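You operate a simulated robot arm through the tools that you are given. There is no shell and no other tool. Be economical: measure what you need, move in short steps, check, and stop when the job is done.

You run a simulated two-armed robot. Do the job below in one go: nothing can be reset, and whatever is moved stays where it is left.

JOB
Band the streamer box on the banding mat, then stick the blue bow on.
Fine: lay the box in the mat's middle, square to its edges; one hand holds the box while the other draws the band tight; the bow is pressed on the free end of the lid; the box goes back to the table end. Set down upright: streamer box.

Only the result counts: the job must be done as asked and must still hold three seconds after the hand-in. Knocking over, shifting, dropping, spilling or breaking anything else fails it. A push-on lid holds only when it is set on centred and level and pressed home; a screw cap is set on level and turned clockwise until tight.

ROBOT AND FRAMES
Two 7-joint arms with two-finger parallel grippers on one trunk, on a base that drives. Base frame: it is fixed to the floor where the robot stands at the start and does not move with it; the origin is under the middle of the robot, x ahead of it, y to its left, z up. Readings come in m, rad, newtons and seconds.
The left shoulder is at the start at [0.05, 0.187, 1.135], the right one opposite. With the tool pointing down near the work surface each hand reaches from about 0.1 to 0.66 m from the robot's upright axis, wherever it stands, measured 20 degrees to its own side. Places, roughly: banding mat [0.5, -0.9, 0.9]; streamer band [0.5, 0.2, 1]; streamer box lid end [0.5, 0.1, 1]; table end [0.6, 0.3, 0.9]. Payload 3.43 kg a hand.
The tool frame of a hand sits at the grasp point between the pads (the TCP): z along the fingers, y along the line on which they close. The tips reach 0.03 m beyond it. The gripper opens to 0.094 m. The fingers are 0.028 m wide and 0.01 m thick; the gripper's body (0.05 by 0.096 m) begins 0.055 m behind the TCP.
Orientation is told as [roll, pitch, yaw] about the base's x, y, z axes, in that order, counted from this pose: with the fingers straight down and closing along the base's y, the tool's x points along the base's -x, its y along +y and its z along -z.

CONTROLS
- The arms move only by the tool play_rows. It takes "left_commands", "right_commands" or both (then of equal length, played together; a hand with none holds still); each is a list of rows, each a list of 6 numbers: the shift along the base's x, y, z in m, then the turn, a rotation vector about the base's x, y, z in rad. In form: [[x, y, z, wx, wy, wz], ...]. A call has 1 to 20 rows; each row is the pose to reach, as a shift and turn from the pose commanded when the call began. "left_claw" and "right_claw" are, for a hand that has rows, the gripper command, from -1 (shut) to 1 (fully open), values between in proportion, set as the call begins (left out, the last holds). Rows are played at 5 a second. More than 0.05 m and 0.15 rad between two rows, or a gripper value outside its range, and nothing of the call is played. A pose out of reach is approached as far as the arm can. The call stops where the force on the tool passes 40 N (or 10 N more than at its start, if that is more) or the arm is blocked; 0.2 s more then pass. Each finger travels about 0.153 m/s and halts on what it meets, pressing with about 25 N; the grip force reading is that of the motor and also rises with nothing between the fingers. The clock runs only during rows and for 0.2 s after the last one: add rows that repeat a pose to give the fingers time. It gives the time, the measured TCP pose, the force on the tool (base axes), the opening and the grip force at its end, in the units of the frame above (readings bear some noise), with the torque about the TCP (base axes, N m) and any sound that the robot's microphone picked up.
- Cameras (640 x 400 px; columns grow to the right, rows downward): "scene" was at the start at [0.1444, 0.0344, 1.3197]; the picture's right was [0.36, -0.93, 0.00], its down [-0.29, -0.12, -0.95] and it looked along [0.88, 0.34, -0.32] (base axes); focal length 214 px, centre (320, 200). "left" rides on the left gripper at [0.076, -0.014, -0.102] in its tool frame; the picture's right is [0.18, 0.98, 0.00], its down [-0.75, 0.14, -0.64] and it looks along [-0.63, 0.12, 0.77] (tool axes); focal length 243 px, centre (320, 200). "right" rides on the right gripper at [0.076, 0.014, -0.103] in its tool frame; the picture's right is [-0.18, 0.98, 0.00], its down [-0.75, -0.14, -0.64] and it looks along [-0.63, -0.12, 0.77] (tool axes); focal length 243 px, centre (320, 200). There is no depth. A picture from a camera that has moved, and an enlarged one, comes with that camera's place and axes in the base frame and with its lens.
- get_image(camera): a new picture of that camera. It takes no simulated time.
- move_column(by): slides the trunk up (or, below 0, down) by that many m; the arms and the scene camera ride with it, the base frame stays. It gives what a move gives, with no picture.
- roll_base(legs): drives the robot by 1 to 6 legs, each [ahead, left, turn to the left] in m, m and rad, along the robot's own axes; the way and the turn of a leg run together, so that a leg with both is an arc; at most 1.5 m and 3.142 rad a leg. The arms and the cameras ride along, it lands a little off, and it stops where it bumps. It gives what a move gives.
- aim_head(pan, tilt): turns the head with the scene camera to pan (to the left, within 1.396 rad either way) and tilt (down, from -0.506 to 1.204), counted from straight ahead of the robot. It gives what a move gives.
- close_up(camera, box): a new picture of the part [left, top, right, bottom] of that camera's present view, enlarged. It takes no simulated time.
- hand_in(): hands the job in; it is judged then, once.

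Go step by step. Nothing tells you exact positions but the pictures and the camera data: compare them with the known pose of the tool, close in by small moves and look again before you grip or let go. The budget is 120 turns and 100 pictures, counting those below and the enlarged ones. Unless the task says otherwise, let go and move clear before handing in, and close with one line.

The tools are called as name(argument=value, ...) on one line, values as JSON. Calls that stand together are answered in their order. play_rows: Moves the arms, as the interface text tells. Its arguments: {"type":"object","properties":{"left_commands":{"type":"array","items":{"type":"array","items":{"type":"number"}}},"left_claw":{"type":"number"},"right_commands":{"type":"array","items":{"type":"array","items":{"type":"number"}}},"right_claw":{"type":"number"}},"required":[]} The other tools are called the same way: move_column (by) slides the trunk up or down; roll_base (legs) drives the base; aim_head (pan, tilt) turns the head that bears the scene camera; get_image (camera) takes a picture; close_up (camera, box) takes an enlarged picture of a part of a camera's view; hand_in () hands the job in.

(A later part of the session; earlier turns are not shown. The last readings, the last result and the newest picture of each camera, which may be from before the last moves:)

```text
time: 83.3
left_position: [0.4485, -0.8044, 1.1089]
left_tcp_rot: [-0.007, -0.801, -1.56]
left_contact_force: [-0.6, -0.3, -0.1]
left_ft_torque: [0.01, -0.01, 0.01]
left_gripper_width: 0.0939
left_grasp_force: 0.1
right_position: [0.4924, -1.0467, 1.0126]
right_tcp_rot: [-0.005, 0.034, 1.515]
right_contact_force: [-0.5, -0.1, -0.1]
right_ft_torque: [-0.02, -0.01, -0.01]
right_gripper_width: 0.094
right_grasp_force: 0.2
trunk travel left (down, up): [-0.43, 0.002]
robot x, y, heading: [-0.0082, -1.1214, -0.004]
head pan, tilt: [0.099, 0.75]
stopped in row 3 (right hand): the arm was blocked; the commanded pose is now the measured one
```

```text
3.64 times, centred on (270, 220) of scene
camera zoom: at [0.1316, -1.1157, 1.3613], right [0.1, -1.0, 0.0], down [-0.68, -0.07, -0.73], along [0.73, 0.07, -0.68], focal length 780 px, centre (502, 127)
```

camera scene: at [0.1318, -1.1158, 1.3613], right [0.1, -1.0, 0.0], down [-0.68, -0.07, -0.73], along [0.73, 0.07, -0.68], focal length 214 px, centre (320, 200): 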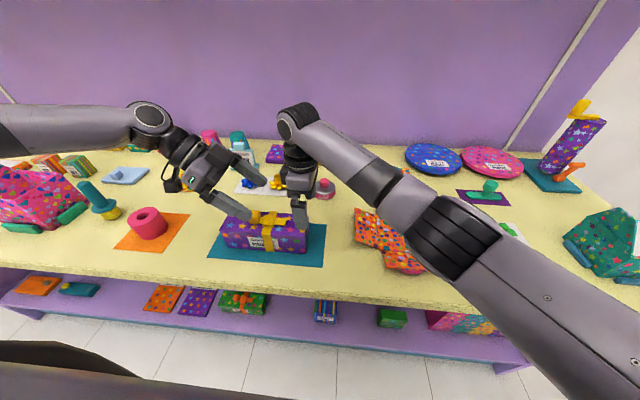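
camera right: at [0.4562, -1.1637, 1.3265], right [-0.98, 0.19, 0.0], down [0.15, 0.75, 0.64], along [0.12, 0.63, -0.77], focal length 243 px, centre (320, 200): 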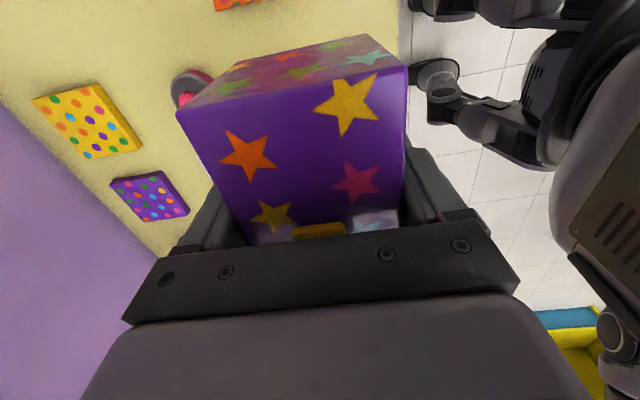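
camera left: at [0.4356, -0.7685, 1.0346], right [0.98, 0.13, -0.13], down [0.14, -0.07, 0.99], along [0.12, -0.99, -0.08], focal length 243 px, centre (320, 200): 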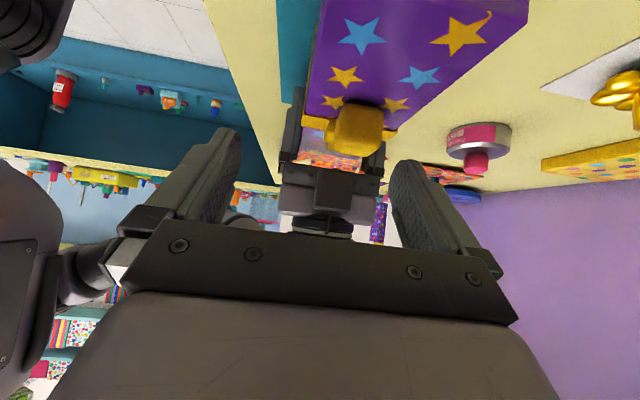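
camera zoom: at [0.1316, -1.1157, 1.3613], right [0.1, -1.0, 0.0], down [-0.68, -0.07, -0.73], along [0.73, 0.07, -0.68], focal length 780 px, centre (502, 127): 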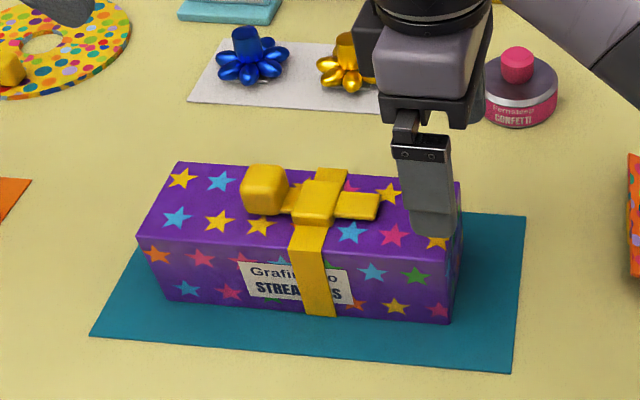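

The right arm hits its own inner limit at about 7 cm across the centreline. A compromise: I'll shift the base back left by 0.06 m and retry both.

play_rows(right_commands=[[-0.005, -0.02, 0.0, 0, 0, 0.02], [-0.018, -0.05, 0.0, 0, -0.03, 0.055], [-0.018, -0.05, 0.0, 0, -0.03, 0.055]])

roll_base(legs=[[0, 0.06, 0.0]])

play_rows(left_commands=[[0.01, -0.02, -0.02, 0, 0, 0], [0.02, -0.05, -0.04, 0, 0, 0], [0.022, -0.08, -0.05, 0, 0, 0], [0.022, -0.11, -0.06, 0, 0, 0], [0.022, -0.133, -0.08, 0, 0, 0], [0.022, -0.133, -0.08, 0, 0, 0]])

```text
time: 84.1
left_position: [0.4489, -0.8044, 1.1096]
left_tcp_rot: [-0.007, -0.801, -1.56]
left_contact_force: [0.0, 0.6, 0.7]
left_ft_torque: [-0.02, -0.02, 0.0]
left_gripper_width: 0.094
left_grasp_force: 0.1
right_position: [0.4717, -1.0944, 1.014]
right_tcp_rot: [-0.032, 0.031, 1.577]
right_contact_force: [-0.1, -0.3, 0.9]
right_ft_torque: [0.02, -0.01, -0.02]
right_gripper_width: 0.0941
right_grasp_force: 0.1
trunk travel left (down, up): [-0.43, 0.002]
robot x, y, heading: [-0.0103, -1.1238, -0.007]
head pan, tilt: [0.099, 0.75]
```

```text
time: 85.0
left_position: [0.4489, -0.7448, 1.108]
left_tcp_rot: [-0.007, -0.801, -1.559]
left_contact_force: [0.7, 1.7, -0.2]
left_ft_torque: [-0.06, 0.02, -0.01]
left_gripper_width: 0.0939
left_grasp_force: 0.0
right_position: [0.4717, -1.0327, 1.0138]
right_tcp_rot: [-0.031, 0.032, 1.577]
right_contact_force: [0.4, 0.2, 0.3]
right_ft_torque: [-0.03, 0.0, 0.01]
right_gripper_width: 0.094
right_grasp_force: 0.1
trunk travel left (down, up): [-0.43, 0.002]
robot x, y, heading: [-0.0085, -1.0623, -0.002]
head pan, tilt: [0.099, 0.75]
```

```text
time: 86.5
left_position: [0.4703, -0.8774, 1.028]
left_tcp_rot: [-0.008, -0.801, -1.561]
left_contact_force: [-0.8, -0.8, 0.0]
left_ft_torque: [0.03, 0.01, 0.02]
left_gripper_width: 0.0943
left_grasp_force: 0.1
right_position: [0.4726, -1.0351, 1.0126]
right_tcp_rot: [-0.031, 0.03, 1.576]
right_contact_force: [0.2, -0.8, 0.1]
right_ft_torque: [0.03, -0.04, 0.02]
right_gripper_width: 0.0941
right_grasp_force: 0.1
trunk travel left (down, up): [-0.43, 0.002]
robot x, y, heading: [-0.0077, -1.0646, -0.0]
head pan, tilt: [0.099, 0.75]
```

The left reached the pre-grasp again. I'll test the full descent now, before the right regrips.

play_rows(left_commands=[[0, -0.01, -0.015, 0, 0, 0], [0, -0.018, -0.028, 0, 0, 0], [0, -0.025, -0.037, 0, 0, 0], [0, -0.025, -0.037, 0, 0, 0]])

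play_rows(right_commands=[[0, 0.005, 0, 0.015, 0.015, -0.003], [0, 0.012, 0, 0.031, 0.031, -0.006], [0, 0.012, 0, 0.031, 0.031, -0.006]])

get_image(camera="left")

close_up(camera="scene", box=[205, 165, 365, 275])

```text
time: 87.5
left_position: [0.4554, -0.8985, 1.0114]
left_tcp_rot: [-0.007, -0.799, -1.56]
left_contact_force: [-0.1, 1.2, 0.5]
left_ft_torque: [0.0, 0.02, 0.0]
left_gripper_width: 0.094
left_grasp_force: 0.1
left hand out of reach, approached as far as the arm can: row 1, 2, 3, 4
right_position: [0.4715, -1.0347, 1.0138]
right_tcp_rot: [-0.032, 0.031, 1.575]
right_contact_force: [0.2, 0.1, 0.1]
right_ft_torque: [0.01, 0.04, 0.02]
right_gripper_width: 0.0942
right_grasp_force: 0.1
trunk travel left (down, up): [-0.43, 0.002]
robot x, y, heading: [-0.0101, -1.0635, -0.002]
head pan, tilt: [0.099, 0.75]
```

```text
time: 88.2
left_position: [0.4552, -0.8984, 1.0099]
left_tcp_rot: [-0.006, -0.8, -1.56]
left_contact_force: [1.2, 0.2, 0.6]
left_ft_torque: [-0.02, -0.03, 0.01]
left_gripper_width: 0.0939
left_grasp_force: 0.1
right_position: [0.4717, -1.0227, 1.0136]
right_tcp_rot: [-0.003, 0.0, 1.572]
right_contact_force: [-1.0, -0.2, -0.5]
right_ft_torque: [-0.02, 0.0, 0.0]
right_gripper_width: 0.0942
right_grasp_force: 0.0
trunk travel left (down, up): [-0.43, 0.002]
robot x, y, heading: [-0.0115, -1.0649, -0.002]
head pan, tilt: [0.099, 0.75]
```

```text
47 pictures are left
camera left: at [0.4403, -0.7705, 1.0273], right [0.98, 0.13, -0.14], down [0.15, -0.06, 0.99], along [0.12, -0.99, -0.08], focal length 243 px, centre (320, 200)
```

left: 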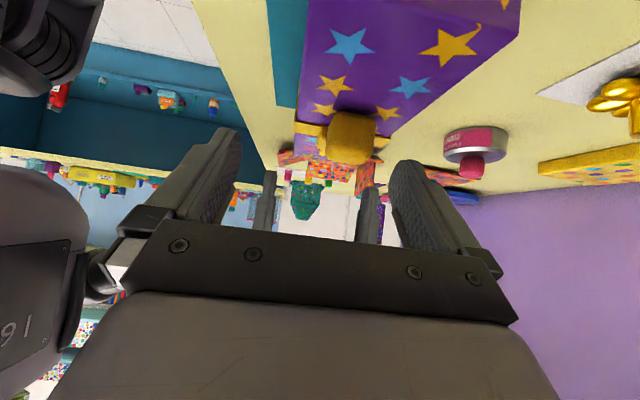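

```text
3.64 times, centred on (285, 220) of scene
camera zoom: at [0.1315, -1.0561, 1.3614], right [0.1, -1.0, 0.0], down [-0.68, -0.07, -0.73], along [0.73, 0.07, -0.68], focal length 780 px, centre (447, 127)
```

zoom: 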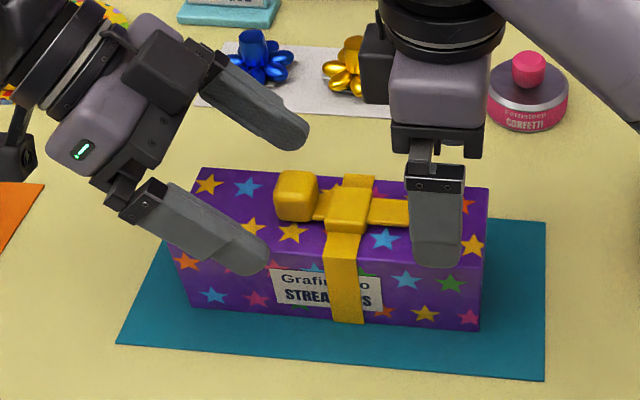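

The limit is the left arm's high-elbow posture, not the base position. I'll take the left hand out, unwind it, and use a fingers-forward pitch to force the elbow down before coming in again.

play_rows(left_commands=[[0, 0.03, 0.02, 0.1, 0, 0], [0, 0.06, 0.05, 0.2, 0, 0], [0, 0.1, 0.08, 0.3, 0, 0], [0, 0.14, 0.11, 0.42, 0, 0], [0, 0.17, 0.12, 0.55, 0, 0], [-0.01, 0.2, 0.13, 0.68, 0, 0], [-0.02, 0.22, 0.13, 0.8, 0, 0], [-0.03, 0.23, 0.13, 0.8, 0, 0]])

play_rows(left_commands=[[0, 0, 0, 0, 0, 0.14], [0, 0, 0, 0, 0, 0.28], [0, 0, 0, 0, 0, 0.42], [0, 0, 0, 0, 0, 0.56], [0, 0, 0, 0, 0, 0.7], [0, 0, 0, 0, 0, 0.84], [0, 0, 0, 0, 0, 0.98], [0, 0, 0, 0, 0, 1.12], [0, 0, 0, 0, 0, 1.26], [0, 0, 0, 0, 0, 1.4], [0, 0, 0, 0, 0, 1.54], [0, 0, 0, 0, 0, 1.56]])

play_rows(left_commands=[[0, 0, 0, 0, -0.13, 0], [0.01, 0, 0, 0, -0.26, 0], [0.02, 0, 0, 0, -0.39, 0], [0.03, 0, 0, 0, -0.52, 0], [0.04, 0, 0, 0, -0.65, 0], [0.05, 0, 0, 0, -0.78, 0], [0.06, 0, 0, 0, -0.91, 0], [0.06, 0, 0, 0, -1.04, 0], [0.06, 0, 0, 0, -1.17, 0], [0.06, 0, 0, 0, -1.17, 0]])

aim_head(pan=0.7, tilt=0.5)

get_image(camera="scene")

```text
time: 90.0
left_position: [0.425, -0.6677, 1.14]
left_tcp_rot: [0.0, 0.001, -1.564]
left_contact_force: [0.5, 0.6, -0.1]
left_ft_torque: [-0.02, 0.0, -0.01]
left_gripper_width: 0.0943
left_grasp_force: 0.1
right_position: [0.4712, -1.0224, 1.0124]
right_tcp_rot: [-0.002, 0.001, 1.571]
right_contact_force: [0.5, 0.6, -0.4]
right_ft_torque: [-0.03, 0.02, 0.0]
right_gripper_width: 0.094
right_grasp_force: 0.1
trunk travel left (down, up): [-0.43, 0.002]
robot x, y, heading: [-0.0122, -1.0661, -0.003]
head pan, tilt: [0.099, 0.75]
```

```text
time: 92.7
left_position: [0.4257, -0.668, 1.1414]
left_tcp_rot: [0.001, -0.002, -0.002]
left_contact_force: [0.0, -0.6, -0.5]
left_ft_torque: [-0.03, -0.01, 0.01]
left_gripper_width: 0.0939
left_grasp_force: 0.1
right_position: [0.472, -1.0219, 1.0132]
right_tcp_rot: [-0.001, -0.001, 1.57]
right_contact_force: [0.1, -0.1, 0.7]
right_ft_torque: [-0.02, -0.01, 0.06]
right_gripper_width: 0.094
right_grasp_force: 0.1
trunk travel left (down, up): [-0.43, 0.002]
robot x, y, heading: [-0.0084, -1.0661, -0.003]
head pan, tilt: [0.099, 0.75]
```

```text
time: 94.8
left_position: [0.4839, -0.6688, 1.1398]
left_tcp_rot: [0.007, -1.174, -0.008]
left_contact_force: [-0.2, 0.6, 0.9]
left_ft_torque: [-0.01, 0.03, -0.02]
left_gripper_width: 0.094
left_grasp_force: 0.0
right_position: [0.4719, -1.0215, 1.0134]
right_tcp_rot: [-0.002, 0.001, 1.57]
right_contact_force: [-0.1, 0.0, -0.9]
right_ft_torque: [-0.01, 0.04, -0.01]
right_gripper_width: 0.0942
right_grasp_force: 0.2
trunk travel left (down, up): [-0.43, 0.002]
robot x, y, heading: [-0.0074, -1.0628, 0.002]
head pan, tilt: [0.099, 0.75]
```

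```text
time: 95.8
left_position: [0.4851, -0.6679, 1.1396]
left_tcp_rot: [0.011, -1.17, -0.011]
left_contact_force: [-0.3, 0.8, 1.0]
left_ft_torque: [-0.01, -0.01, 0.02]
left_gripper_width: 0.0941
left_grasp_force: 0.1
right_position: [0.4717, -1.0224, 1.0125]
right_tcp_rot: [-0.001, -0.002, 1.571]
right_contact_force: [-0.7, 0.0, 0.1]
right_ft_torque: [-0.04, -0.01, -0.04]
right_gripper_width: 0.094
right_grasp_force: 0.0
trunk travel left (down, up): [-0.43, 0.002]
robot x, y, heading: [-0.0062, -1.0631, 0.003]
head pan, tilt: [0.7, 0.499]
```

```text
45 pictures are left
camera scene: at [0.1188, -1.0057, 1.3833], right [0.64, -0.77, 0.0], down [-0.37, -0.31, -0.88], along [0.67, 0.56, -0.48], focal length 214 px, centre (320, 200)
```

scene: 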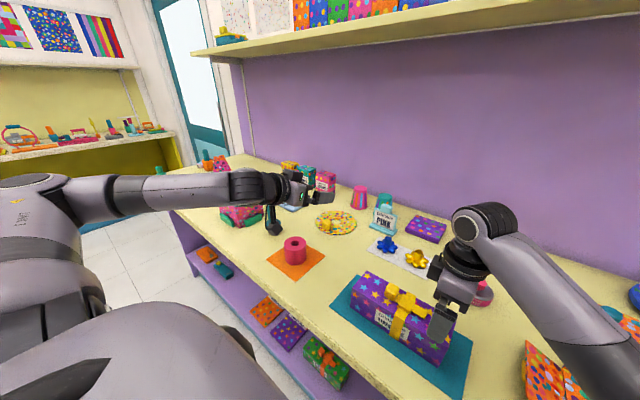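

The forearm has come down. I'll bring the hand lower and inward in this orientation, then rotate the fingers back down.

play_rows(left_commands=[[-0.03, 0, -0.02, 0, 0, 0], [-0.06, 0, -0.04, 0, 0, 0], [-0.08, -0.03, -0.06, 0, 0, 0], [-0.08, -0.07, -0.08, 0, 0, 0], [-0.08, -0.11, -0.08, 0, 0, 0], [-0.08, -0.15, -0.08, 0, 0, 0], [-0.08, -0.18, -0.07, 0, 0, 0], [-0.08, -0.18, -0.07, 0, 0, 0]])

play_rows(left_commands=[[0, 0, 0.01, 0, 0.13, 0], [0, 0, 0.02, 0, 0.26, 0], [0, 0, 0.03, 0, 0.39, 0], [0, 0, 0.03, 0, 0.52, 0], [0, 0, 0.03, 0, 0.65, 0], [0, 0, 0.03, 0, 0.78, 0], [0, 0, 0.03, 0, 0.91, 0], [0, 0, 0.03, 0, 1.04, 0], [0, 0, 0.03, 0, 1.17, 0], [0, 0, 0.03, 0, 1.17, 0]])

get_image(camera="scene")

```text
time: 97.7
left_position: [0.4203, -0.8508, 1.0665]
left_tcp_rot: [0.011, -1.17, -0.007]
left_contact_force: [-0.2, -0.3, -0.3]
left_ft_torque: [-0.02, 0.03, 0.04]
left_gripper_width: 0.0939
left_grasp_force: 0.1
left hand out of reach, approached as far as the arm can: row 5, 6, 7, 8
right_position: [0.4712, -1.0213, 1.0133]
right_tcp_rot: [-0.001, 0.001, 1.571]
right_contact_force: [0.3, 0.2, 1.6]
right_ft_torque: [0.01, -0.01, 0.02]
right_gripper_width: 0.0941
right_grasp_force: 0.1
trunk travel left (down, up): [-0.43, 0.002]
robot x, y, heading: [-0.008, -1.0658, -0.002]
head pan, tilt: [0.7, 0.499]
```

```text
time: 99.8
left_position: [0.4202, -0.8507, 1.0945]
left_tcp_rot: [0.002, 0.001, -0.002]
left_contact_force: [-0.2, 0.5, 0.1]
left_ft_torque: [0.03, 0.0, 0.01]
left_gripper_width: 0.0937
left_grasp_force: 0.0
right_position: [0.4715, -1.022, 1.0132]
right_tcp_rot: [-0.001, 0.001, 1.572]
right_contact_force: [0.5, -0.2, 0.5]
right_ft_torque: [0.01, -0.03, -0.02]
right_gripper_width: 0.0938
right_grasp_force: 0.0
trunk travel left (down, up): [-0.43, 0.002]
robot x, y, heading: [-0.0077, -1.0661, -0.002]
head pan, tilt: [0.7, 0.499]
```

```text
44 pictures are left
camera scene: at [0.1187, -1.0056, 1.3833], right [0.64, -0.77, 0.0], down [-0.37, -0.31, -0.88], along [0.67, 0.56, -0.48], focal length 214 px, centre (320, 200)
```

scene: 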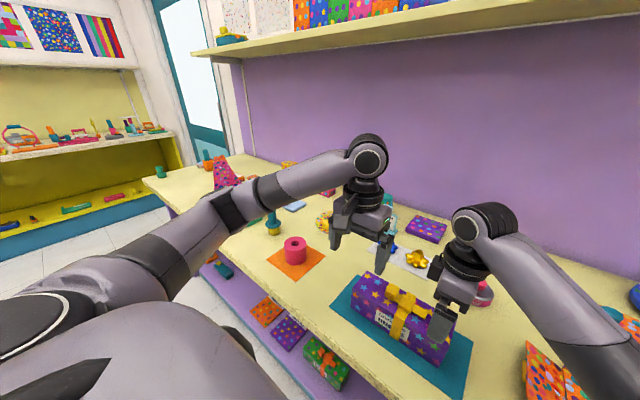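

The elbow is now low and mirrors the right arm. I'll yaw -90°, lean 0.4 rad, and approach the cube.

play_rows(left_commands=[[0.0, 0.01, 0.01, 0, 0, -0.143], [0.0, 0.02, 0.01, 0, 0, -0.286], [0.0, 0.03, 0.01, 0, 0, -0.428], [0.01, 0.03, 0.01, 0, 0, -0.571], [0.01, 0.03, 0.01, 0, 0, -0.714], [0.02, 0.03, 0.01, 0, 0, -0.857], [0.02, 0.03, 0.01, 0, 0, -1.0], [0.03, 0.03, 0.01, 0, 0, -1.142], [0.03, 0.03, 0.01, 0, 0, -1.285], [0.04, 0.03, 0.01, 0, 0, -1.428], [0.05, 0.03, 0.01, 0, 0, -1.57], [0.05, 0.03, 0.01, 0, 0, -1.57]])

play_rows(left_commands=[[0, 0, 0, -0.13, 0, 0], [0, 0, -0.02, -0.26, 0, 0], [0, -0.02, -0.04, -0.4, 0, 0], [0, -0.04, -0.06, -0.4, 0, 0], [0, -0.06, -0.07, -0.4, 0, 0], [0, -0.06, -0.07, -0.4, 0, 0]])

get_image(camera="left")

```text
time: 102.5
left_position: [0.4699, -0.8192, 1.1045]
left_tcp_rot: [0.002, 0.0, -1.578]
left_contact_force: [-0.6, 0.7, -0.1]
left_ft_torque: [-0.02, 0.0, 0.0]
left_gripper_width: 0.0942
left_grasp_force: 0.0
right_position: [0.4713, -1.0218, 1.0134]
right_tcp_rot: [-0.001, 0.0, 1.571]
right_contact_force: [-0.1, 0.5, 0.2]
right_ft_torque: [0.03, 0.01, 0.06]
right_gripper_width: 0.0943
right_grasp_force: 0.0
trunk travel left (down, up): [-0.43, 0.002]
robot x, y, heading: [-0.0097, -1.0643, 0.003]
head pan, tilt: [0.7, 0.499]
```

```text
time: 103.8
left_position: [0.4699, -0.8818, 1.0348]
left_tcp_rot: [0.002, -0.402, -1.574]
left_contact_force: [0.5, 0.3, 0.1]
left_ft_torque: [0.01, -0.01, -0.01]
left_gripper_width: 0.0939
left_grasp_force: 0.1
right_position: [0.4718, -1.0211, 1.0124]
right_tcp_rot: [-0.001, 0.001, 1.569]
right_contact_force: [-0.5, -0.2, 0.3]
right_ft_torque: [-0.02, -0.03, 0.01]
right_gripper_width: 0.0941
right_grasp_force: 0.0
trunk travel left (down, up): [-0.43, 0.002]
robot x, y, heading: [-0.0048, -1.0636, -0.001]
head pan, tilt: [0.7, 0.499]
```

```text
43 pictures are left
camera left: at [0.4556, -0.7698, 1.1003], right [0.98, 0.17, -0.07], down [0.14, -0.44, 0.89], along [0.12, -0.88, -0.46], focal length 243 px, centre (320, 200)
```

left: 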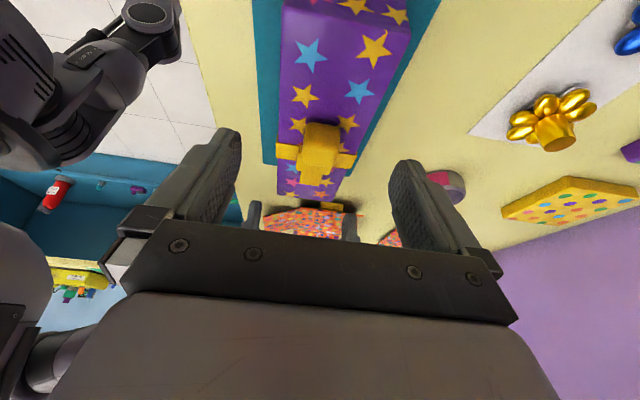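

No limit this time. The right hand now regrips the box, and the left descends on the cube.

play_rows(right_commands=[[0.001, 0.001, -0.03, 0, 0, 0], [0.001, 0.001, -0.06, 0, 0, 0], [0.001, 0.001, -0.085, 0, 0, 0], [0.001, 0.001, -0.085, 0, 0, 0]])

play_rows(right_commands=[[0, 0, 0, 0, 0, 0], [0, 0, 0, 0, 0, 0], [0, 0, 0, 0, 0, 0], [0, 0, 0, 0, 0, 0]], right_claw=-1)

play_rows(left_commands=[[0, -0.012, -0.015, 0, 0, 0], [0, -0.024, -0.03, 0, 0, 0], [0, -0.031, -0.043, 0, 0, 0], [0, -0.031, -0.043, 0, 0, 0]])

aim_head(pan=0.2, tilt=0.75)

close_up(camera="scene", box=[220, 165, 380, 275])

get_image(camera="left")

```text
time: 104.8
left_position: [0.4706, -0.8811, 1.0344]
left_tcp_rot: [0.002, -0.401, -1.573]
left_contact_force: [0.1, -0.9, -0.1]
left_ft_torque: [-0.01, 0.03, -0.01]
left_gripper_width: 0.0941
left_grasp_force: 0.0
right_position: [0.4725, -1.0211, 0.9281]
right_tcp_rot: [-0.002, -0.001, 1.571]
right_contact_force: [0.4, 0.7, 0.1]
right_ft_torque: [0.0, -0.02, -0.01]
right_gripper_width: 0.0941
right_grasp_force: 0.1
trunk travel left (down, up): [-0.43, 0.002]
robot x, y, heading: [-0.0105, -1.065, 0.002]
head pan, tilt: [0.7, 0.499]
```

```text
time: 105.8
left_position: [0.4704, -0.8808, 1.0349]
left_tcp_rot: [0.001, -0.401, -1.574]
left_contact_force: [0.4, -0.1, -0.1]
left_ft_torque: [0.01, 0.03, 0.04]
left_gripper_width: 0.0941
left_grasp_force: 0.1
right_position: [0.4729, -1.0214, 0.9291]
right_tcp_rot: [0.001, 0.001, 1.57]
right_contact_force: [-2.5, 0.8, 0.6]
right_ft_torque: [-0.17, 0.02, 0.13]
right_gripper_width: 0.0764
right_grasp_force: 24.8
trunk travel left (down, up): [-0.43, 0.002]
robot x, y, heading: [-0.0101, -1.0627, 0.0]
head pan, tilt: [0.7, 0.499]
```

```text
time: 106.8
left_position: [0.4697, -0.913, 0.9917]
left_tcp_rot: [0.001, -0.402, -1.574]
left_contact_force: [0.7, 0.6, 0.1]
left_ft_torque: [0.05, 0.0, -0.03]
left_gripper_width: 0.094
left_grasp_force: 0.1
right_position: [0.4739, -1.0212, 0.9293]
right_tcp_rot: [-0.003, 0.0, 1.572]
right_contact_force: [-0.4, 0.9, -0.3]
right_ft_torque: [-0.07, -0.01, 0.15]
right_gripper_width: 0.0761
right_grasp_force: 25.2
trunk travel left (down, up): [-0.43, 0.002]
robot x, y, heading: [-0.0101, -1.0642, -0.004]
head pan, tilt: [0.7, 0.499]
```

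```text
time: 107.8
left_position: [0.4709, -0.9109, 0.9922]
left_tcp_rot: [0.001, -0.401, -1.574]
left_contact_force: [0.0, 0.5, 0.7]
left_ft_torque: [0.0, -0.02, -0.03]
left_gripper_width: 0.0938
left_grasp_force: 0.0
right_position: [0.4735, -1.021, 0.9269]
right_tcp_rot: [-0.001, 0.0, 1.57]
right_contact_force: [0.1, 0.7, -0.1]
right_ft_torque: [-0.1, 0.0, 0.06]
right_gripper_width: 0.0764
right_grasp_force: 24.7
trunk travel left (down, up): [-0.43, 0.002]
robot x, y, heading: [-0.0067, -1.0667, -0.002]
head pan, tilt: [0.201, 0.75]
```

```text
3.64 times, centred on (300, 220) of scene
camera zoom: at [0.1305, -1.0476, 1.3614], right [0.2, -0.98, 0.0], down [-0.67, -0.14, -0.73], along [0.72, 0.15, -0.68], focal length 780 px, centre (393, 127)
```

zoom: 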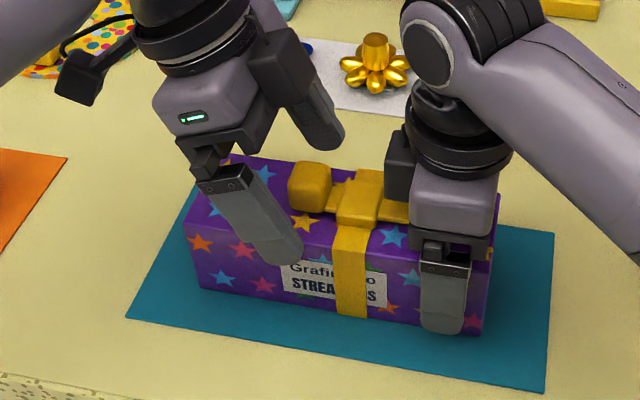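

```text
41 pictures are left
camera left: at [0.4558, -0.8004, 1.0573], right [0.98, 0.17, -0.07], down [0.14, -0.44, 0.89], along [0.12, -0.88, -0.46], focal length 243 px, centre (320, 200)
```

left: 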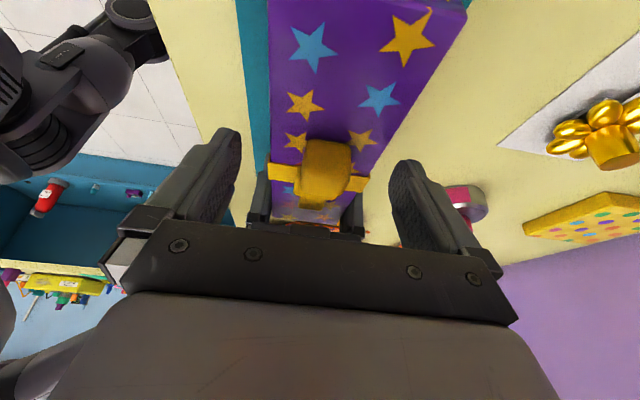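

The fingers straddle the cube. Closing now.

play_rows(left_commands=[[0, 0, 0, 0, 0, 0], [0, 0, 0, 0, 0, 0], [0, 0, 0, 0, 0, 0], [0, 0, 0, 0, 0, 0]], left_claw=-1)

close_up(camera="scene", box=[220, 165, 380, 275])

get_image(camera="left")

```text
time: 108.8
left_position: [0.4711, -0.9107, 0.993]
left_tcp_rot: [0.006, -0.399, -1.571]
left_contact_force: [16.0, 0.6, 0.1]
left_ft_torque: [0.04, -0.31, 0.66]
left_gripper_width: 0.0275
left_grasp_force: 25.4
right_position: [0.4731, -1.0209, 0.9276]
right_tcp_rot: [0.003, -0.001, 1.573]
right_contact_force: [-17.4, -1.1, 0.2]
right_ft_torque: [0.15, -0.79, 1.15]
right_gripper_width: 0.0765
right_grasp_force: 25.3
trunk travel left (down, up): [-0.43, 0.002]
robot x, y, heading: [-0.0116, -1.0651, -0.006]
head pan, tilt: [0.201, 0.75]
```

```text
3.64 times, centred on (300, 220) of scene
camera zoom: at [0.1307, -1.0476, 1.3613], right [0.2, -0.98, 0.0], down [-0.67, -0.14, -0.73], along [0.72, 0.14, -0.68], focal length 780 px, centre (393, 127)
```

zoom: 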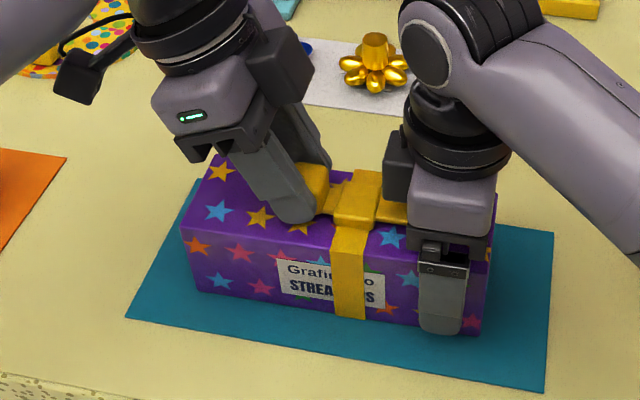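

```text
39 pictures are left
camera left: at [0.4563, -0.7997, 1.0574], right [0.98, 0.17, -0.07], down [0.14, -0.44, 0.89], along [0.12, -0.88, -0.46], focal length 243 px, centre (320, 200)
```

left: 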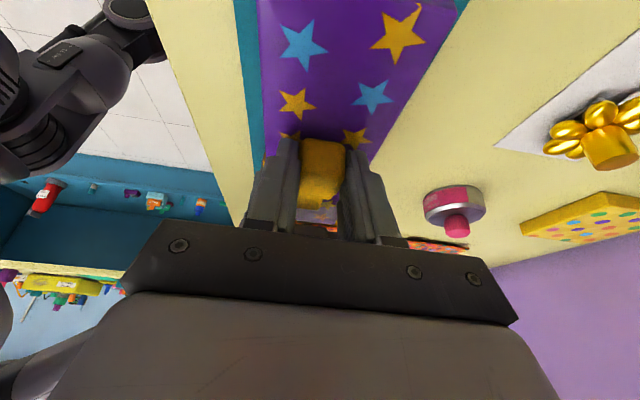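

The cube is gripped, with some sideways load. I'll relieve it by shifting the left hand slightly in +x, then pull gently along +y.

play_rows(left_commands=[[0.0015, 0, 0, 0, 0, 0], [0.003, 0, 0, 0, 0, 0], [0.003, 0, 0, 0, 0, 0]])

play_rows(left_commands=[[0, 0.003, 0, 0, 0, 0], [0, 0.006, 0, 0, 0, 0], [0, 0.009, 0, 0, 0, 0], [0, 0.009, 0, 0, 0, 0]])

close_up(camera="scene", box=[220, 165, 380, 275])

```text
time: 109.6
left_position: [0.4718, -0.912, 0.9928]
left_tcp_rot: [0.003, -0.402, -1.572]
left_contact_force: [4.3, 1.2, 3.8]
left_ft_torque: [0.05, -0.2, 0.39]
left_gripper_width: 0.0276
left_grasp_force: 25.1
right_position: [0.4742, -1.0222, 0.9288]
right_tcp_rot: [-0.002, -0.001, 1.569]
right_contact_force: [-7.4, -0.7, -0.9]
right_ft_torque: [0.1, 0.22, 0.51]
right_gripper_width: 0.0764
right_grasp_force: 25.3
trunk travel left (down, up): [-0.43, 0.002]
robot x, y, heading: [-0.0083, -1.065, -0.001]
head pan, tilt: [0.201, 0.75]
```

```text
time: 110.6
left_position: [0.4733, -0.9023, 0.993]
left_tcp_rot: [0.001, -0.402, -1.576]
left_contact_force: [-1.5, -1.5, 6.4]
left_ft_torque: [-0.64, -0.02, 0.16]
left_gripper_width: 0.0275
left_grasp_force: 25.3
right_position: [0.4745, -1.0211, 0.9282]
right_tcp_rot: [-0.002, -0.001, 1.57]
right_contact_force: [-0.5, 2.0, -2.1]
right_ft_torque: [0.4, 0.34, -0.06]
right_gripper_width: 0.0766
right_grasp_force: 24.8
trunk travel left (down, up): [-0.43, 0.002]
robot x, y, heading: [-0.0107, -1.065, 0.0]
head pan, tilt: [0.201, 0.75]
```

```text
3.64 times, centred on (300, 220) of scene
camera zoom: at [0.1301, -1.0477, 1.3614], right [0.2, -0.98, 0.0], down [-0.67, -0.14, -0.73], along [0.72, 0.14, -0.68], focal length 780 px, centre (393, 127)
```

zoom: 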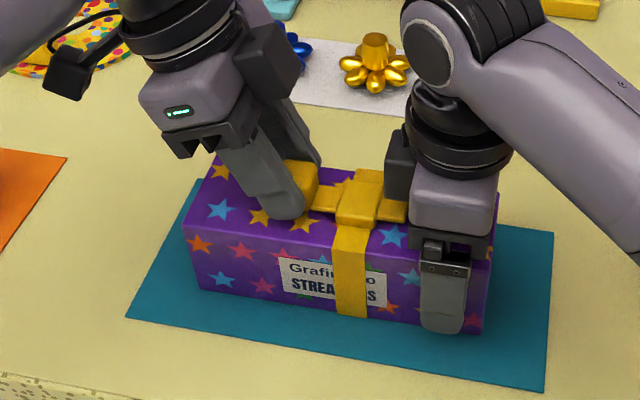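

The cube slides out of the buckle and the box stays still. I'll keep pulling, watching for resistance or a click.

play_rows(left_commands=[[0, 0.003, 0.001, 0, 0, 0], [0, 0.006, 0.001, 0, 0, 0], [0, 0.009, 0.001, 0, 0, 0], [0, 0.009, 0.001, 0, 0, 0]])

play_rows(left_commands=[[0, 0.003, 0, 0, 0, 0], [0, 0.006, 0, 0, 0, 0], [0, 0.009, 0, 0, 0, 0], [0, 0.009, 0, 0, 0, 0]])

close_up(camera="scene", box=[220, 165, 380, 275])

```text
time: 111.6
left_position: [0.4725, -0.8927, 0.9917]
left_tcp_rot: [0.002, -0.4, -1.572]
left_contact_force: [-2.9, 0.9, 0.9]
left_ft_torque: [-0.54, 0.01, 0.07]
left_gripper_width: 0.0276
left_grasp_force: 25.0
right_position: [0.4744, -1.0214, 0.9273]
right_tcp_rot: [-0.002, 0.0, 1.569]
right_contact_force: [1.9, 1.3, 0.8]
right_ft_torque: [0.31, 0.19, -0.31]
right_gripper_width: 0.0765
right_grasp_force: 25.7
trunk travel left (down, up): [-0.43, 0.002]
robot x, y, heading: [-0.0071, -1.0621, -0.002]
head pan, tilt: [0.201, 0.75]
```

```text
time: 112.6
left_position: [0.472, -0.8838, 0.9923]
left_tcp_rot: [0.002, -0.398, -1.573]
left_contact_force: [-1.3, -0.6, 0.3]
left_ft_torque: [-0.12, 0.05, 0.09]
left_gripper_width: 0.0275
left_grasp_force: 24.8
right_position: [0.4741, -1.0222, 0.9284]
right_tcp_rot: [-0.001, 0.001, 1.572]
right_contact_force: [0.6, 0.3, -0.2]
right_ft_torque: [0.28, 0.16, -0.23]
right_gripper_width: 0.0765
right_grasp_force: 25.1
trunk travel left (down, up): [-0.43, 0.002]
robot x, y, heading: [-0.0046, -1.062, -0.004]
head pan, tilt: [0.201, 0.75]
```

```text
3.64 times, centred on (300, 220) of scene
camera zoom: at [0.1305, -1.0476, 1.3613], right [0.2, -0.98, 0.0], down [-0.67, -0.14, -0.73], along [0.72, 0.14, -0.68], focal length 780 px, centre (393, 127)
```

zoom: 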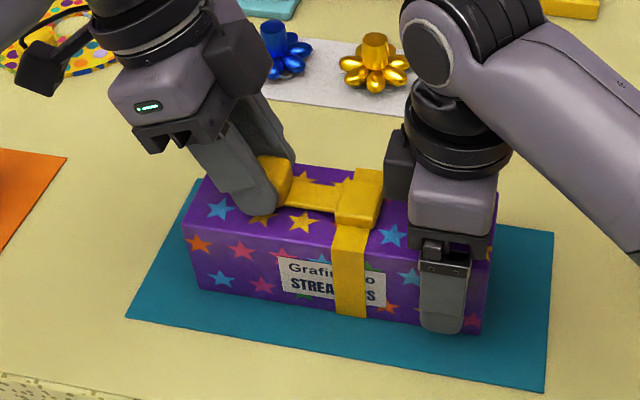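

The tail is nearly drawn into the buckle with little resistance so far. I'll continue in small steps.

play_rows(left_commands=[[0, 0.002, 0, 0, 0, 0], [0, 0.004, 0, 0, 0, 0], [0, 0.006, 0, 0, 0, 0], [0, 0.006, 0, 0, 0, 0]])

play_rows(left_commands=[[0, 0.002, 0, 0, 0, 0], [0, 0.004, 0, 0, 0, 0], [0, 0.006, 0, 0, 0, 0], [0, 0.006, 0, 0, 0, 0]])

close_up(camera="scene", box=[220, 165, 380, 275])

```text
time: 113.6
left_position: [0.4731, -0.8784, 0.9928]
left_tcp_rot: [0.0, -0.4, -1.573]
left_contact_force: [-1.5, 0.2, -1.9]
left_ft_torque: [0.04, 0.0, 0.08]
left_gripper_width: 0.0277
left_grasp_force: 25.1
right_position: [0.4729, -1.0215, 0.9277]
right_tcp_rot: [-0.001, 0.001, 1.57]
right_contact_force: [2.2, 0.4, 1.5]
right_ft_torque: [0.42, 0.13, -0.27]
right_gripper_width: 0.0766
right_grasp_force: 24.9
trunk travel left (down, up): [-0.43, 0.002]
robot x, y, heading: [-0.0075, -1.0625, -0.005]
head pan, tilt: [0.201, 0.75]
```

```text
time: 114.6
left_position: [0.4745, -0.8729, 0.9923]
left_tcp_rot: [0.0, -0.4, -1.571]
left_contact_force: [-0.6, 0.2, -4.1]
left_ft_torque: [0.13, -0.04, 0.07]
left_gripper_width: 0.0276
left_grasp_force: 24.7
right_position: [0.4734, -1.0217, 0.9291]
right_tcp_rot: [-0.001, -0.003, 1.57]
right_contact_force: [1.8, 0.5, 5.2]
right_ft_torque: [0.79, 0.13, -0.23]
right_gripper_width: 0.0764
right_grasp_force: 25.2
trunk travel left (down, up): [-0.43, 0.002]
robot x, y, heading: [-0.0077, -1.0658, -0.0]
head pan, tilt: [0.201, 0.75]
```

```text
3.64 times, centred on (300, 220) of scene
camera zoom: at [0.1307, -1.0476, 1.3613], right [0.2, -0.98, 0.0], down [-0.67, -0.14, -0.73], along [0.72, 0.14, -0.68], focal length 780 px, centre (393, 127)
```

zoom: 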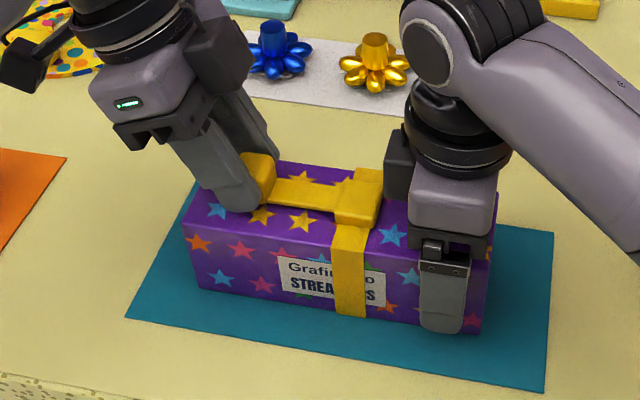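

Still no y-resistance at about 4 cm of travel, with a slight vertical force building. I'll raise the pull line slightly down to relieve it and keep pulling.

play_rows(left_commands=[[0, 0.002, -0.0005, 0, 0, 0], [0, 0.004, -0.001, 0, 0, 0], [0, 0.006, -0.001, 0, 0, 0], [0, 0.006, -0.001, 0, 0, 0]])

play_rows(left_commands=[[0, 0.002, 0, 0, 0, 0], [0, 0.004, 0, 0, 0, 0], [0, 0.006, 0, 0, 0, 0], [0, 0.006, 0, 0, 0, 0]])

close_up(camera="scene", box=[220, 165, 380, 275])

```text
time: 115.6
left_position: [0.4733, -0.8664, 0.9922]
left_tcp_rot: [0.001, -0.401, -1.574]
left_contact_force: [-1.2, -0.3, -0.9]
left_ft_torque: [0.16, 0.11, -0.06]
left_gripper_width: 0.0274
left_grasp_force: 25.0
right_position: [0.4752, -1.0212, 0.9295]
right_tcp_rot: [0.001, 0.001, 1.571]
right_contact_force: [2.6, 0.2, 2.1]
right_ft_torque: [0.52, 0.02, -0.33]
right_gripper_width: 0.0764
right_grasp_force: 24.5
trunk travel left (down, up): [-0.43, 0.002]
robot x, y, heading: [-0.0101, -1.0645, -0.005]
head pan, tilt: [0.201, 0.75]
```

```text
time: 116.6
left_position: [0.4739, -0.8606, 0.9914]
left_tcp_rot: [0.003, -0.402, -1.573]
left_contact_force: [-2.2, -3.2, -0.4]
left_ft_torque: [0.13, 0.08, 0.13]
left_gripper_width: 0.0274
left_grasp_force: 24.6
right_position: [0.4736, -1.0216, 0.9272]
right_tcp_rot: [0.002, -0.001, 1.571]
right_contact_force: [2.4, 3.8, -0.3]
right_ft_torque: [-0.09, 0.06, -0.51]
right_gripper_width: 0.0762
right_grasp_force: 25.0
trunk travel left (down, up): [-0.43, 0.002]
robot x, y, heading: [-0.0071, -1.0619, -0.003]
head pan, tilt: [0.201, 0.75]
```

```text
3.64 times, centred on (300, 220) of scene
camera zoom: at [0.1305, -1.0478, 1.3613], right [0.2, -0.98, 0.0], down [-0.67, -0.13, -0.73], along [0.72, 0.14, -0.68], focal length 780 px, centre (393, 127)
```

zoom: 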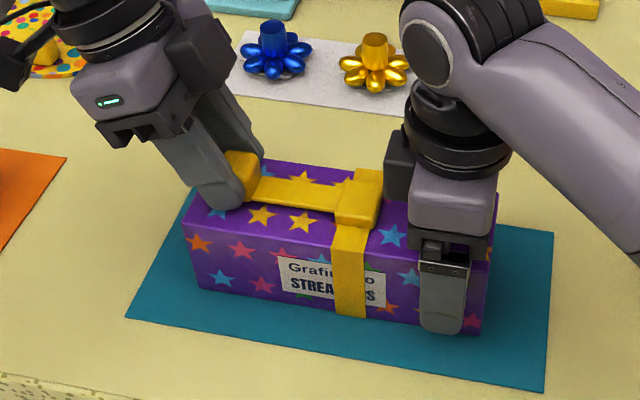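

Resistance along y is starting (about 3 N). I'll continue to firm tension.

play_rows(left_commands=[[0, 0.0015, 0, 0, 0, 0], [0, 0.003, 0, 0, 0, 0], [0, 0.003, 0, 0, 0, 0]])

play_rows(left_commands=[[0, 0.0015, 0, 0, 0, 0], [0, 0.003, 0, 0, 0, 0], [0, 0.003, 0, 0, 0, 0]])

close_up(camera="scene", box=[220, 165, 380, 275])

```text
time: 117.4
left_position: [0.4727, -0.8588, 0.9928]
left_tcp_rot: [0.004, -0.404, -1.577]
left_contact_force: [-1.2, -14.0, 0.8]
left_ft_torque: [-0.37, 0.08, 0.14]
left_gripper_width: 0.0276
left_grasp_force: 25.1
right_position: [0.4733, -1.0204, 0.9268]
right_tcp_rot: [0.002, -0.003, 1.571]
right_contact_force: [1.5, 12.7, 0.6]
right_ft_torque: [-0.71, 0.03, -0.37]
right_gripper_width: 0.0761
right_grasp_force: 24.7
trunk travel left (down, up): [-0.43, 0.002]
robot x, y, heading: [-0.0092, -1.0659, -0.004]
head pan, tilt: [0.201, 0.75]
```

```text
time: 118.2
left_position: [0.4731, -0.8562, 0.9928]
left_tcp_rot: [0.001, -0.407, -1.576]
left_contact_force: [0.1, -23.8, 0.2]
left_ft_torque: [-0.43, -0.06, 0.17]
left_gripper_width: 0.0276
left_grasp_force: 24.9
right_position: [0.4736, -1.0199, 0.9284]
right_tcp_rot: [-0.003, -0.006, 1.575]
right_contact_force: [-0.2, 24.0, -0.3]
right_ft_torque: [-0.69, 0.18, -0.14]
right_gripper_width: 0.0762
right_grasp_force: 24.8
trunk travel left (down, up): [-0.43, 0.002]
robot x, y, heading: [-0.0084, -1.0615, -0.004]
head pan, tilt: [0.201, 0.75]
```

```text
3.64 times, centred on (300, 220) of scene
camera zoom: at [0.1304, -1.0477, 1.3614], right [0.2, -0.98, 0.0], down [-0.67, -0.14, -0.73], along [0.72, 0.14, -0.68], focal length 780 px, centre (393, 127)
```

zoom: 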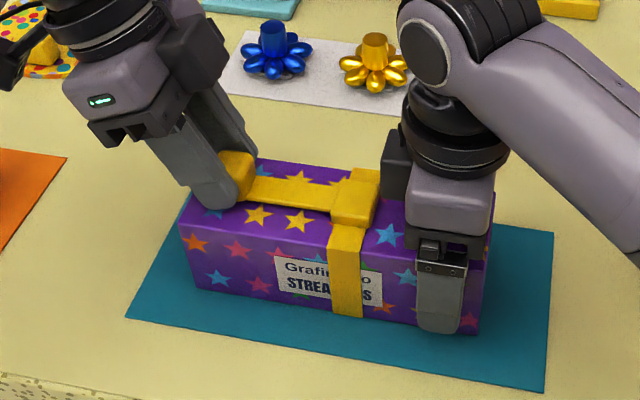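

The band is at a firm stop with 24 N balanced between both hands. I'll ease the pull, release the cube, back the left hand off, and check that it stays drawn.

play_rows(left_commands=[[0, -0.002, 0, 0, 0, 0], [0, -0.0045, 0, 0, 0, 0], [0, -0.0045, 0, 0, 0, 0]])

play_rows(left_commands=[[0, 0, 0, 0, 0, 0], [0, 0, 0, 0, 0, 0], [0, 0, 0, 0, 0, 0]], left_claw=1)

play_rows(left_commands=[[0, 0.01, 0.02, 0, 0, 0], [0, 0.025, 0.05, 0, 0, 0], [0, 0.05, 0.08, 0, 0, 0], [0, 0.09, 0.1, 0, 0, 0]])

close_up(camera="scene", box=[220, 165, 380, 275])

```text
time: 119.0
left_position: [0.4734, -0.8576, 0.9927]
left_tcp_rot: [0.001, -0.399, -1.573]
left_contact_force: [1.7, -10.8, 0.6]
left_ft_torque: [-0.3, 0.12, 0.03]
left_gripper_width: 0.0272
left_grasp_force: 25.0
right_position: [0.4724, -1.0205, 0.9291]
right_tcp_rot: [-0.003, -0.001, 1.572]
right_contact_force: [-2.1, 15.3, 1.3]
right_ft_torque: [0.54, -0.02, 0.16]
right_gripper_width: 0.0764
right_grasp_force: 24.9
trunk travel left (down, up): [-0.43, 0.002]
robot x, y, heading: [-0.0032, -1.0668, -0.005]
head pan, tilt: [0.201, 0.75]
```

```text
time: 119.8
left_position: [0.4729, -0.8597, 0.9931]
left_tcp_rot: [0.003, -0.399, -1.575]
left_contact_force: [1.2, 0.1, -0.8]
left_ft_torque: [0.06, -0.01, 0.03]
left_gripper_width: 0.0939
left_grasp_force: 0.1
right_position: [0.4738, -1.0244, 0.9288]
right_tcp_rot: [-0.003, 0.004, 1.566]
right_contact_force: [1.7, -6.9, 4.9]
right_ft_torque: [-0.78, 0.28, 0.17]
right_gripper_width: 0.0763
right_grasp_force: 25.1
trunk travel left (down, up): [-0.43, 0.002]
robot x, y, heading: [-0.0102, -1.0636, -0.003]
head pan, tilt: [0.201, 0.75]
```

```text
time: 120.8
left_position: [0.4729, -0.7691, 1.0929]
left_tcp_rot: [0.002, -0.402, -1.573]
left_contact_force: [-0.3, -0.2, -1.3]
left_ft_torque: [0.03, 0.03, 0.0]
left_gripper_width: 0.0939
left_grasp_force: 0.2
right_position: [0.4743, -1.0205, 0.9279]
right_tcp_rot: [-0.001, -0.002, 1.571]
right_contact_force: [0.4, -0.6, -0.5]
right_ft_torque: [-0.49, -0.13, -0.06]
right_gripper_width: 0.0763
right_grasp_force: 24.8
trunk travel left (down, up): [-0.43, 0.002]
robot x, y, heading: [-0.0076, -1.0638, -0.005]
head pan, tilt: [0.201, 0.75]
```

```text
3.64 times, centred on (300, 220) of scene
camera zoom: at [0.1302, -1.0474, 1.3613], right [0.2, -0.98, 0.0], down [-0.67, -0.14, -0.73], along [0.72, 0.14, -0.68], focal length 780 px, centre (393, 127)
```

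zoom: 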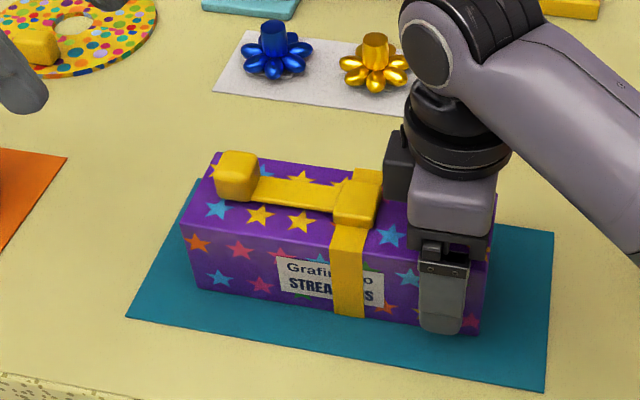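

The band stays drawn tight. Now I'll release the box with the right hand, lift it clear, and measure the bows and the final box pose.

play_rows(right_commands=[[0, 0, 0, 0, 0, 0], [0, 0, 0, 0, 0, 0], [0, 0, 0.03, 0, 0, 0], [0, 0, 0.07, 0, 0, 0], [0, 0, 0.11, 0, 0, 0], [0, -0.04, 0.14, 0, 0, 0], [0, -0.08, 0.17, 0, 0, 0], [0, -0.12, 0.18, 0, 0, 0], [0, -0.16, 0.18, 0, 0, 0]], right_claw=1)

close_up(camera="scene", box=[220, 165, 380, 275])

get_image(camera="scene")

```text
time: 122.8
left_position: [0.4733, -0.7693, 1.0938]
left_tcp_rot: [0.001, -0.4, -1.574]
left_contact_force: [-0.4, 0.3, 0.1]
left_ft_torque: [0.03, 0.01, -0.03]
left_gripper_width: 0.0943
left_grasp_force: 0.0
right_position: [0.4721, -1.1819, 1.1096]
right_tcp_rot: [-0.001, -0.002, 1.569]
right_contact_force: [0.1, -0.8, -0.1]
right_ft_torque: [0.03, 0.02, -0.02]
right_gripper_width: 0.0941
right_grasp_force: 0.0
trunk travel left (down, up): [-0.43, 0.002]
robot x, y, heading: [-0.0079, -1.0633, -0.004]
head pan, tilt: [0.201, 0.75]
```

```text
3.64 times, centred on (300, 220) of scene
camera zoom: at [0.1302, -1.0485, 1.3614], right [0.2, -0.98, 0.0], down [-0.67, -0.13, -0.73], along [0.72, 0.15, -0.68], focal length 780 px, centre (393, 127)
```

zoom: 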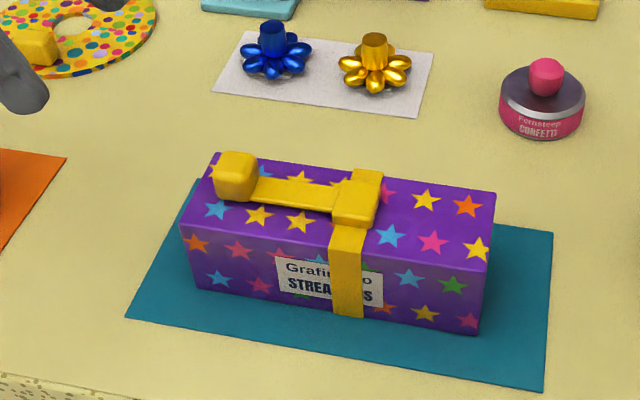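

```text
31 pictures are left
camera scene: at [0.1302, -1.0485, 1.3614], right [0.2, -0.98, 0.0], down [-0.67, -0.13, -0.73], along [0.72, 0.15, -0.68], focal length 214 px, centre (320, 200)
```

scene: 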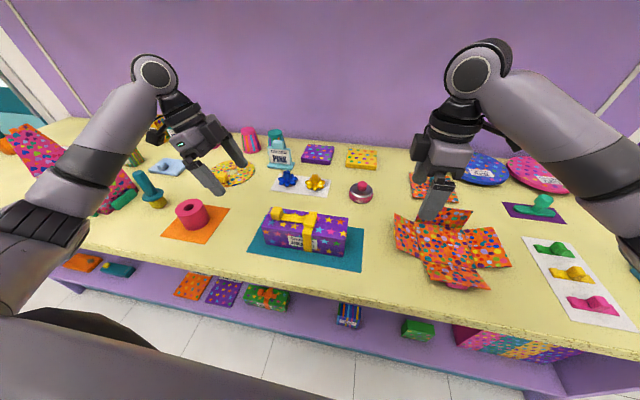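

The box is banded and still in the middle. The blue bow's peg is near (0.69, -0.82), z 0.91–0.937, at the edge of reach. I'll unwind the left hand to yaw 0, pitch it 0.5 rad forward, and look at the bow from closer.

play_rows(left_commands=[[0, 0, 0.02, 0.13, 0, 0], [0, 0, 0.03, 0.26, 0, 0], [0, 0, 0.03, 0.4, 0, 0], [0, 0, 0.03, 0.4, 0, 0]], left_claw=0.1)

play_rows(left_commands=[[0, 0, 0, 0, 0, 0.14], [0, 0, 0, 0, 0, 0.28], [0, 0, 0, 0, 0, 0.42], [0, 0, 0, 0, 0, 0.56], [0, 0, 0, 0, 0, 0.7], [0, 0, 0, 0, 0, 0.84], [0, 0, 0, 0, 0, 0.98], [0, 0, 0, 0, 0, 1.12], [0, 0, 0, 0, 0, 1.26], [0, 0, 0, 0, 0, 1.4], [0, 0, 0, 0, 0, 1.5], [0, 0, 0, 0, 0, 1.573]])

play_rows(left_commands=[[0.02, -0.01, -0.01, 0, -0.1, 0], [0.05, -0.02, -0.02, 0, -0.2, 0], [0.08, -0.03, -0.03, 0, -0.3, 0], [0.11, -0.04, -0.04, 0, -0.4, 0], [0.14, -0.05, -0.05, 0, -0.5, 0], [0.16, -0.053, -0.06, 0, -0.5, 0], [0.16, -0.053, -0.06, 0, -0.5, 0]])

get_image(camera="left")

```text
time: 123.8
left_position: [0.4721, -0.7677, 1.123]
left_tcp_rot: [0.002, 0.002, -1.573]
left_contact_force: [0.2, -0.2, -0.3]
left_ft_torque: [-0.03, 0.01, -0.01]
left_gripper_width: 0.0516
left_grasp_force: 0.0
right_position: [0.473, -1.1815, 1.1086]
right_tcp_rot: [-0.001, -0.001, 1.571]
right_contact_force: [0.3, -0.5, -0.3]
right_ft_torque: [0.02, 0.0, -0.05]
right_gripper_width: 0.094
right_grasp_force: 0.0
trunk travel left (down, up): [-0.43, 0.002]
robot x, y, heading: [-0.0086, -1.0674, -0.001]
head pan, tilt: [0.201, 0.75]
```

```text
time: 126.4
left_position: [0.4733, -0.7692, 1.1214]
left_tcp_rot: [0.001, -0.001, 0.001]
left_contact_force: [-0.1, 0.2, -0.2]
left_ft_torque: [0.0, 0.03, 0.01]
left_gripper_width: 0.052
left_grasp_force: 0.0
right_position: [0.4732, -1.1806, 1.1093]
right_tcp_rot: [-0.003, -0.001, 1.571]
right_contact_force: [-0.2, 0.4, 1.1]
right_ft_torque: [0.01, 0.03, -0.04]
right_gripper_width: 0.0939
right_grasp_force: 0.1
trunk travel left (down, up): [-0.43, 0.002]
robot x, y, heading: [-0.0086, -1.067, 0.0]
head pan, tilt: [0.201, 0.75]
```

```text
time: 128.0
left_position: [0.6325, -0.8223, 1.0626]
left_tcp_rot: [-0.001, -0.501, -0.003]
left_contact_force: [-0.4, 0.4, -0.4]
left_ft_torque: [0.03, -0.02, 0.03]
left_gripper_width: 0.0517
left_grasp_force: 0.0
right_position: [0.473, -1.1803, 1.1083]
right_tcp_rot: [-0.002, 0.001, 1.57]
right_contact_force: [0.8, 0.1, 0.9]
right_ft_torque: [0.0, 0.01, -0.03]
right_gripper_width: 0.0938
right_grasp_force: 0.0
trunk travel left (down, up): [-0.43, 0.002]
robot x, y, heading: [-0.0059, -1.0674, 0.001]
head pan, tilt: [0.201, 0.75]
```

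```text
30 pictures are left
camera left: at [0.5167, -0.835, 1.1152], right [-0.16, 0.98, -0.09], down [0.35, 0.14, 0.93], along [0.92, 0.12, -0.37], focal length 243 px, centre (320, 200)
```

left: 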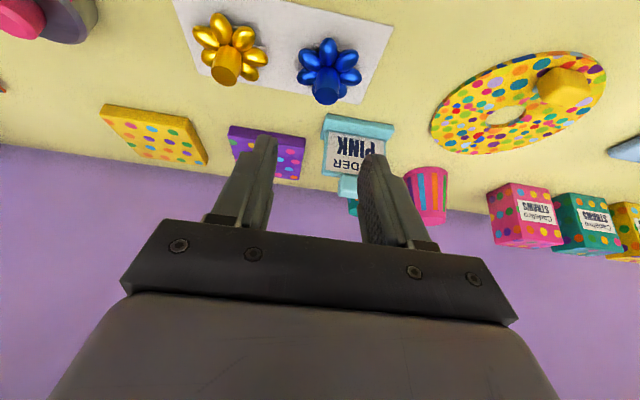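

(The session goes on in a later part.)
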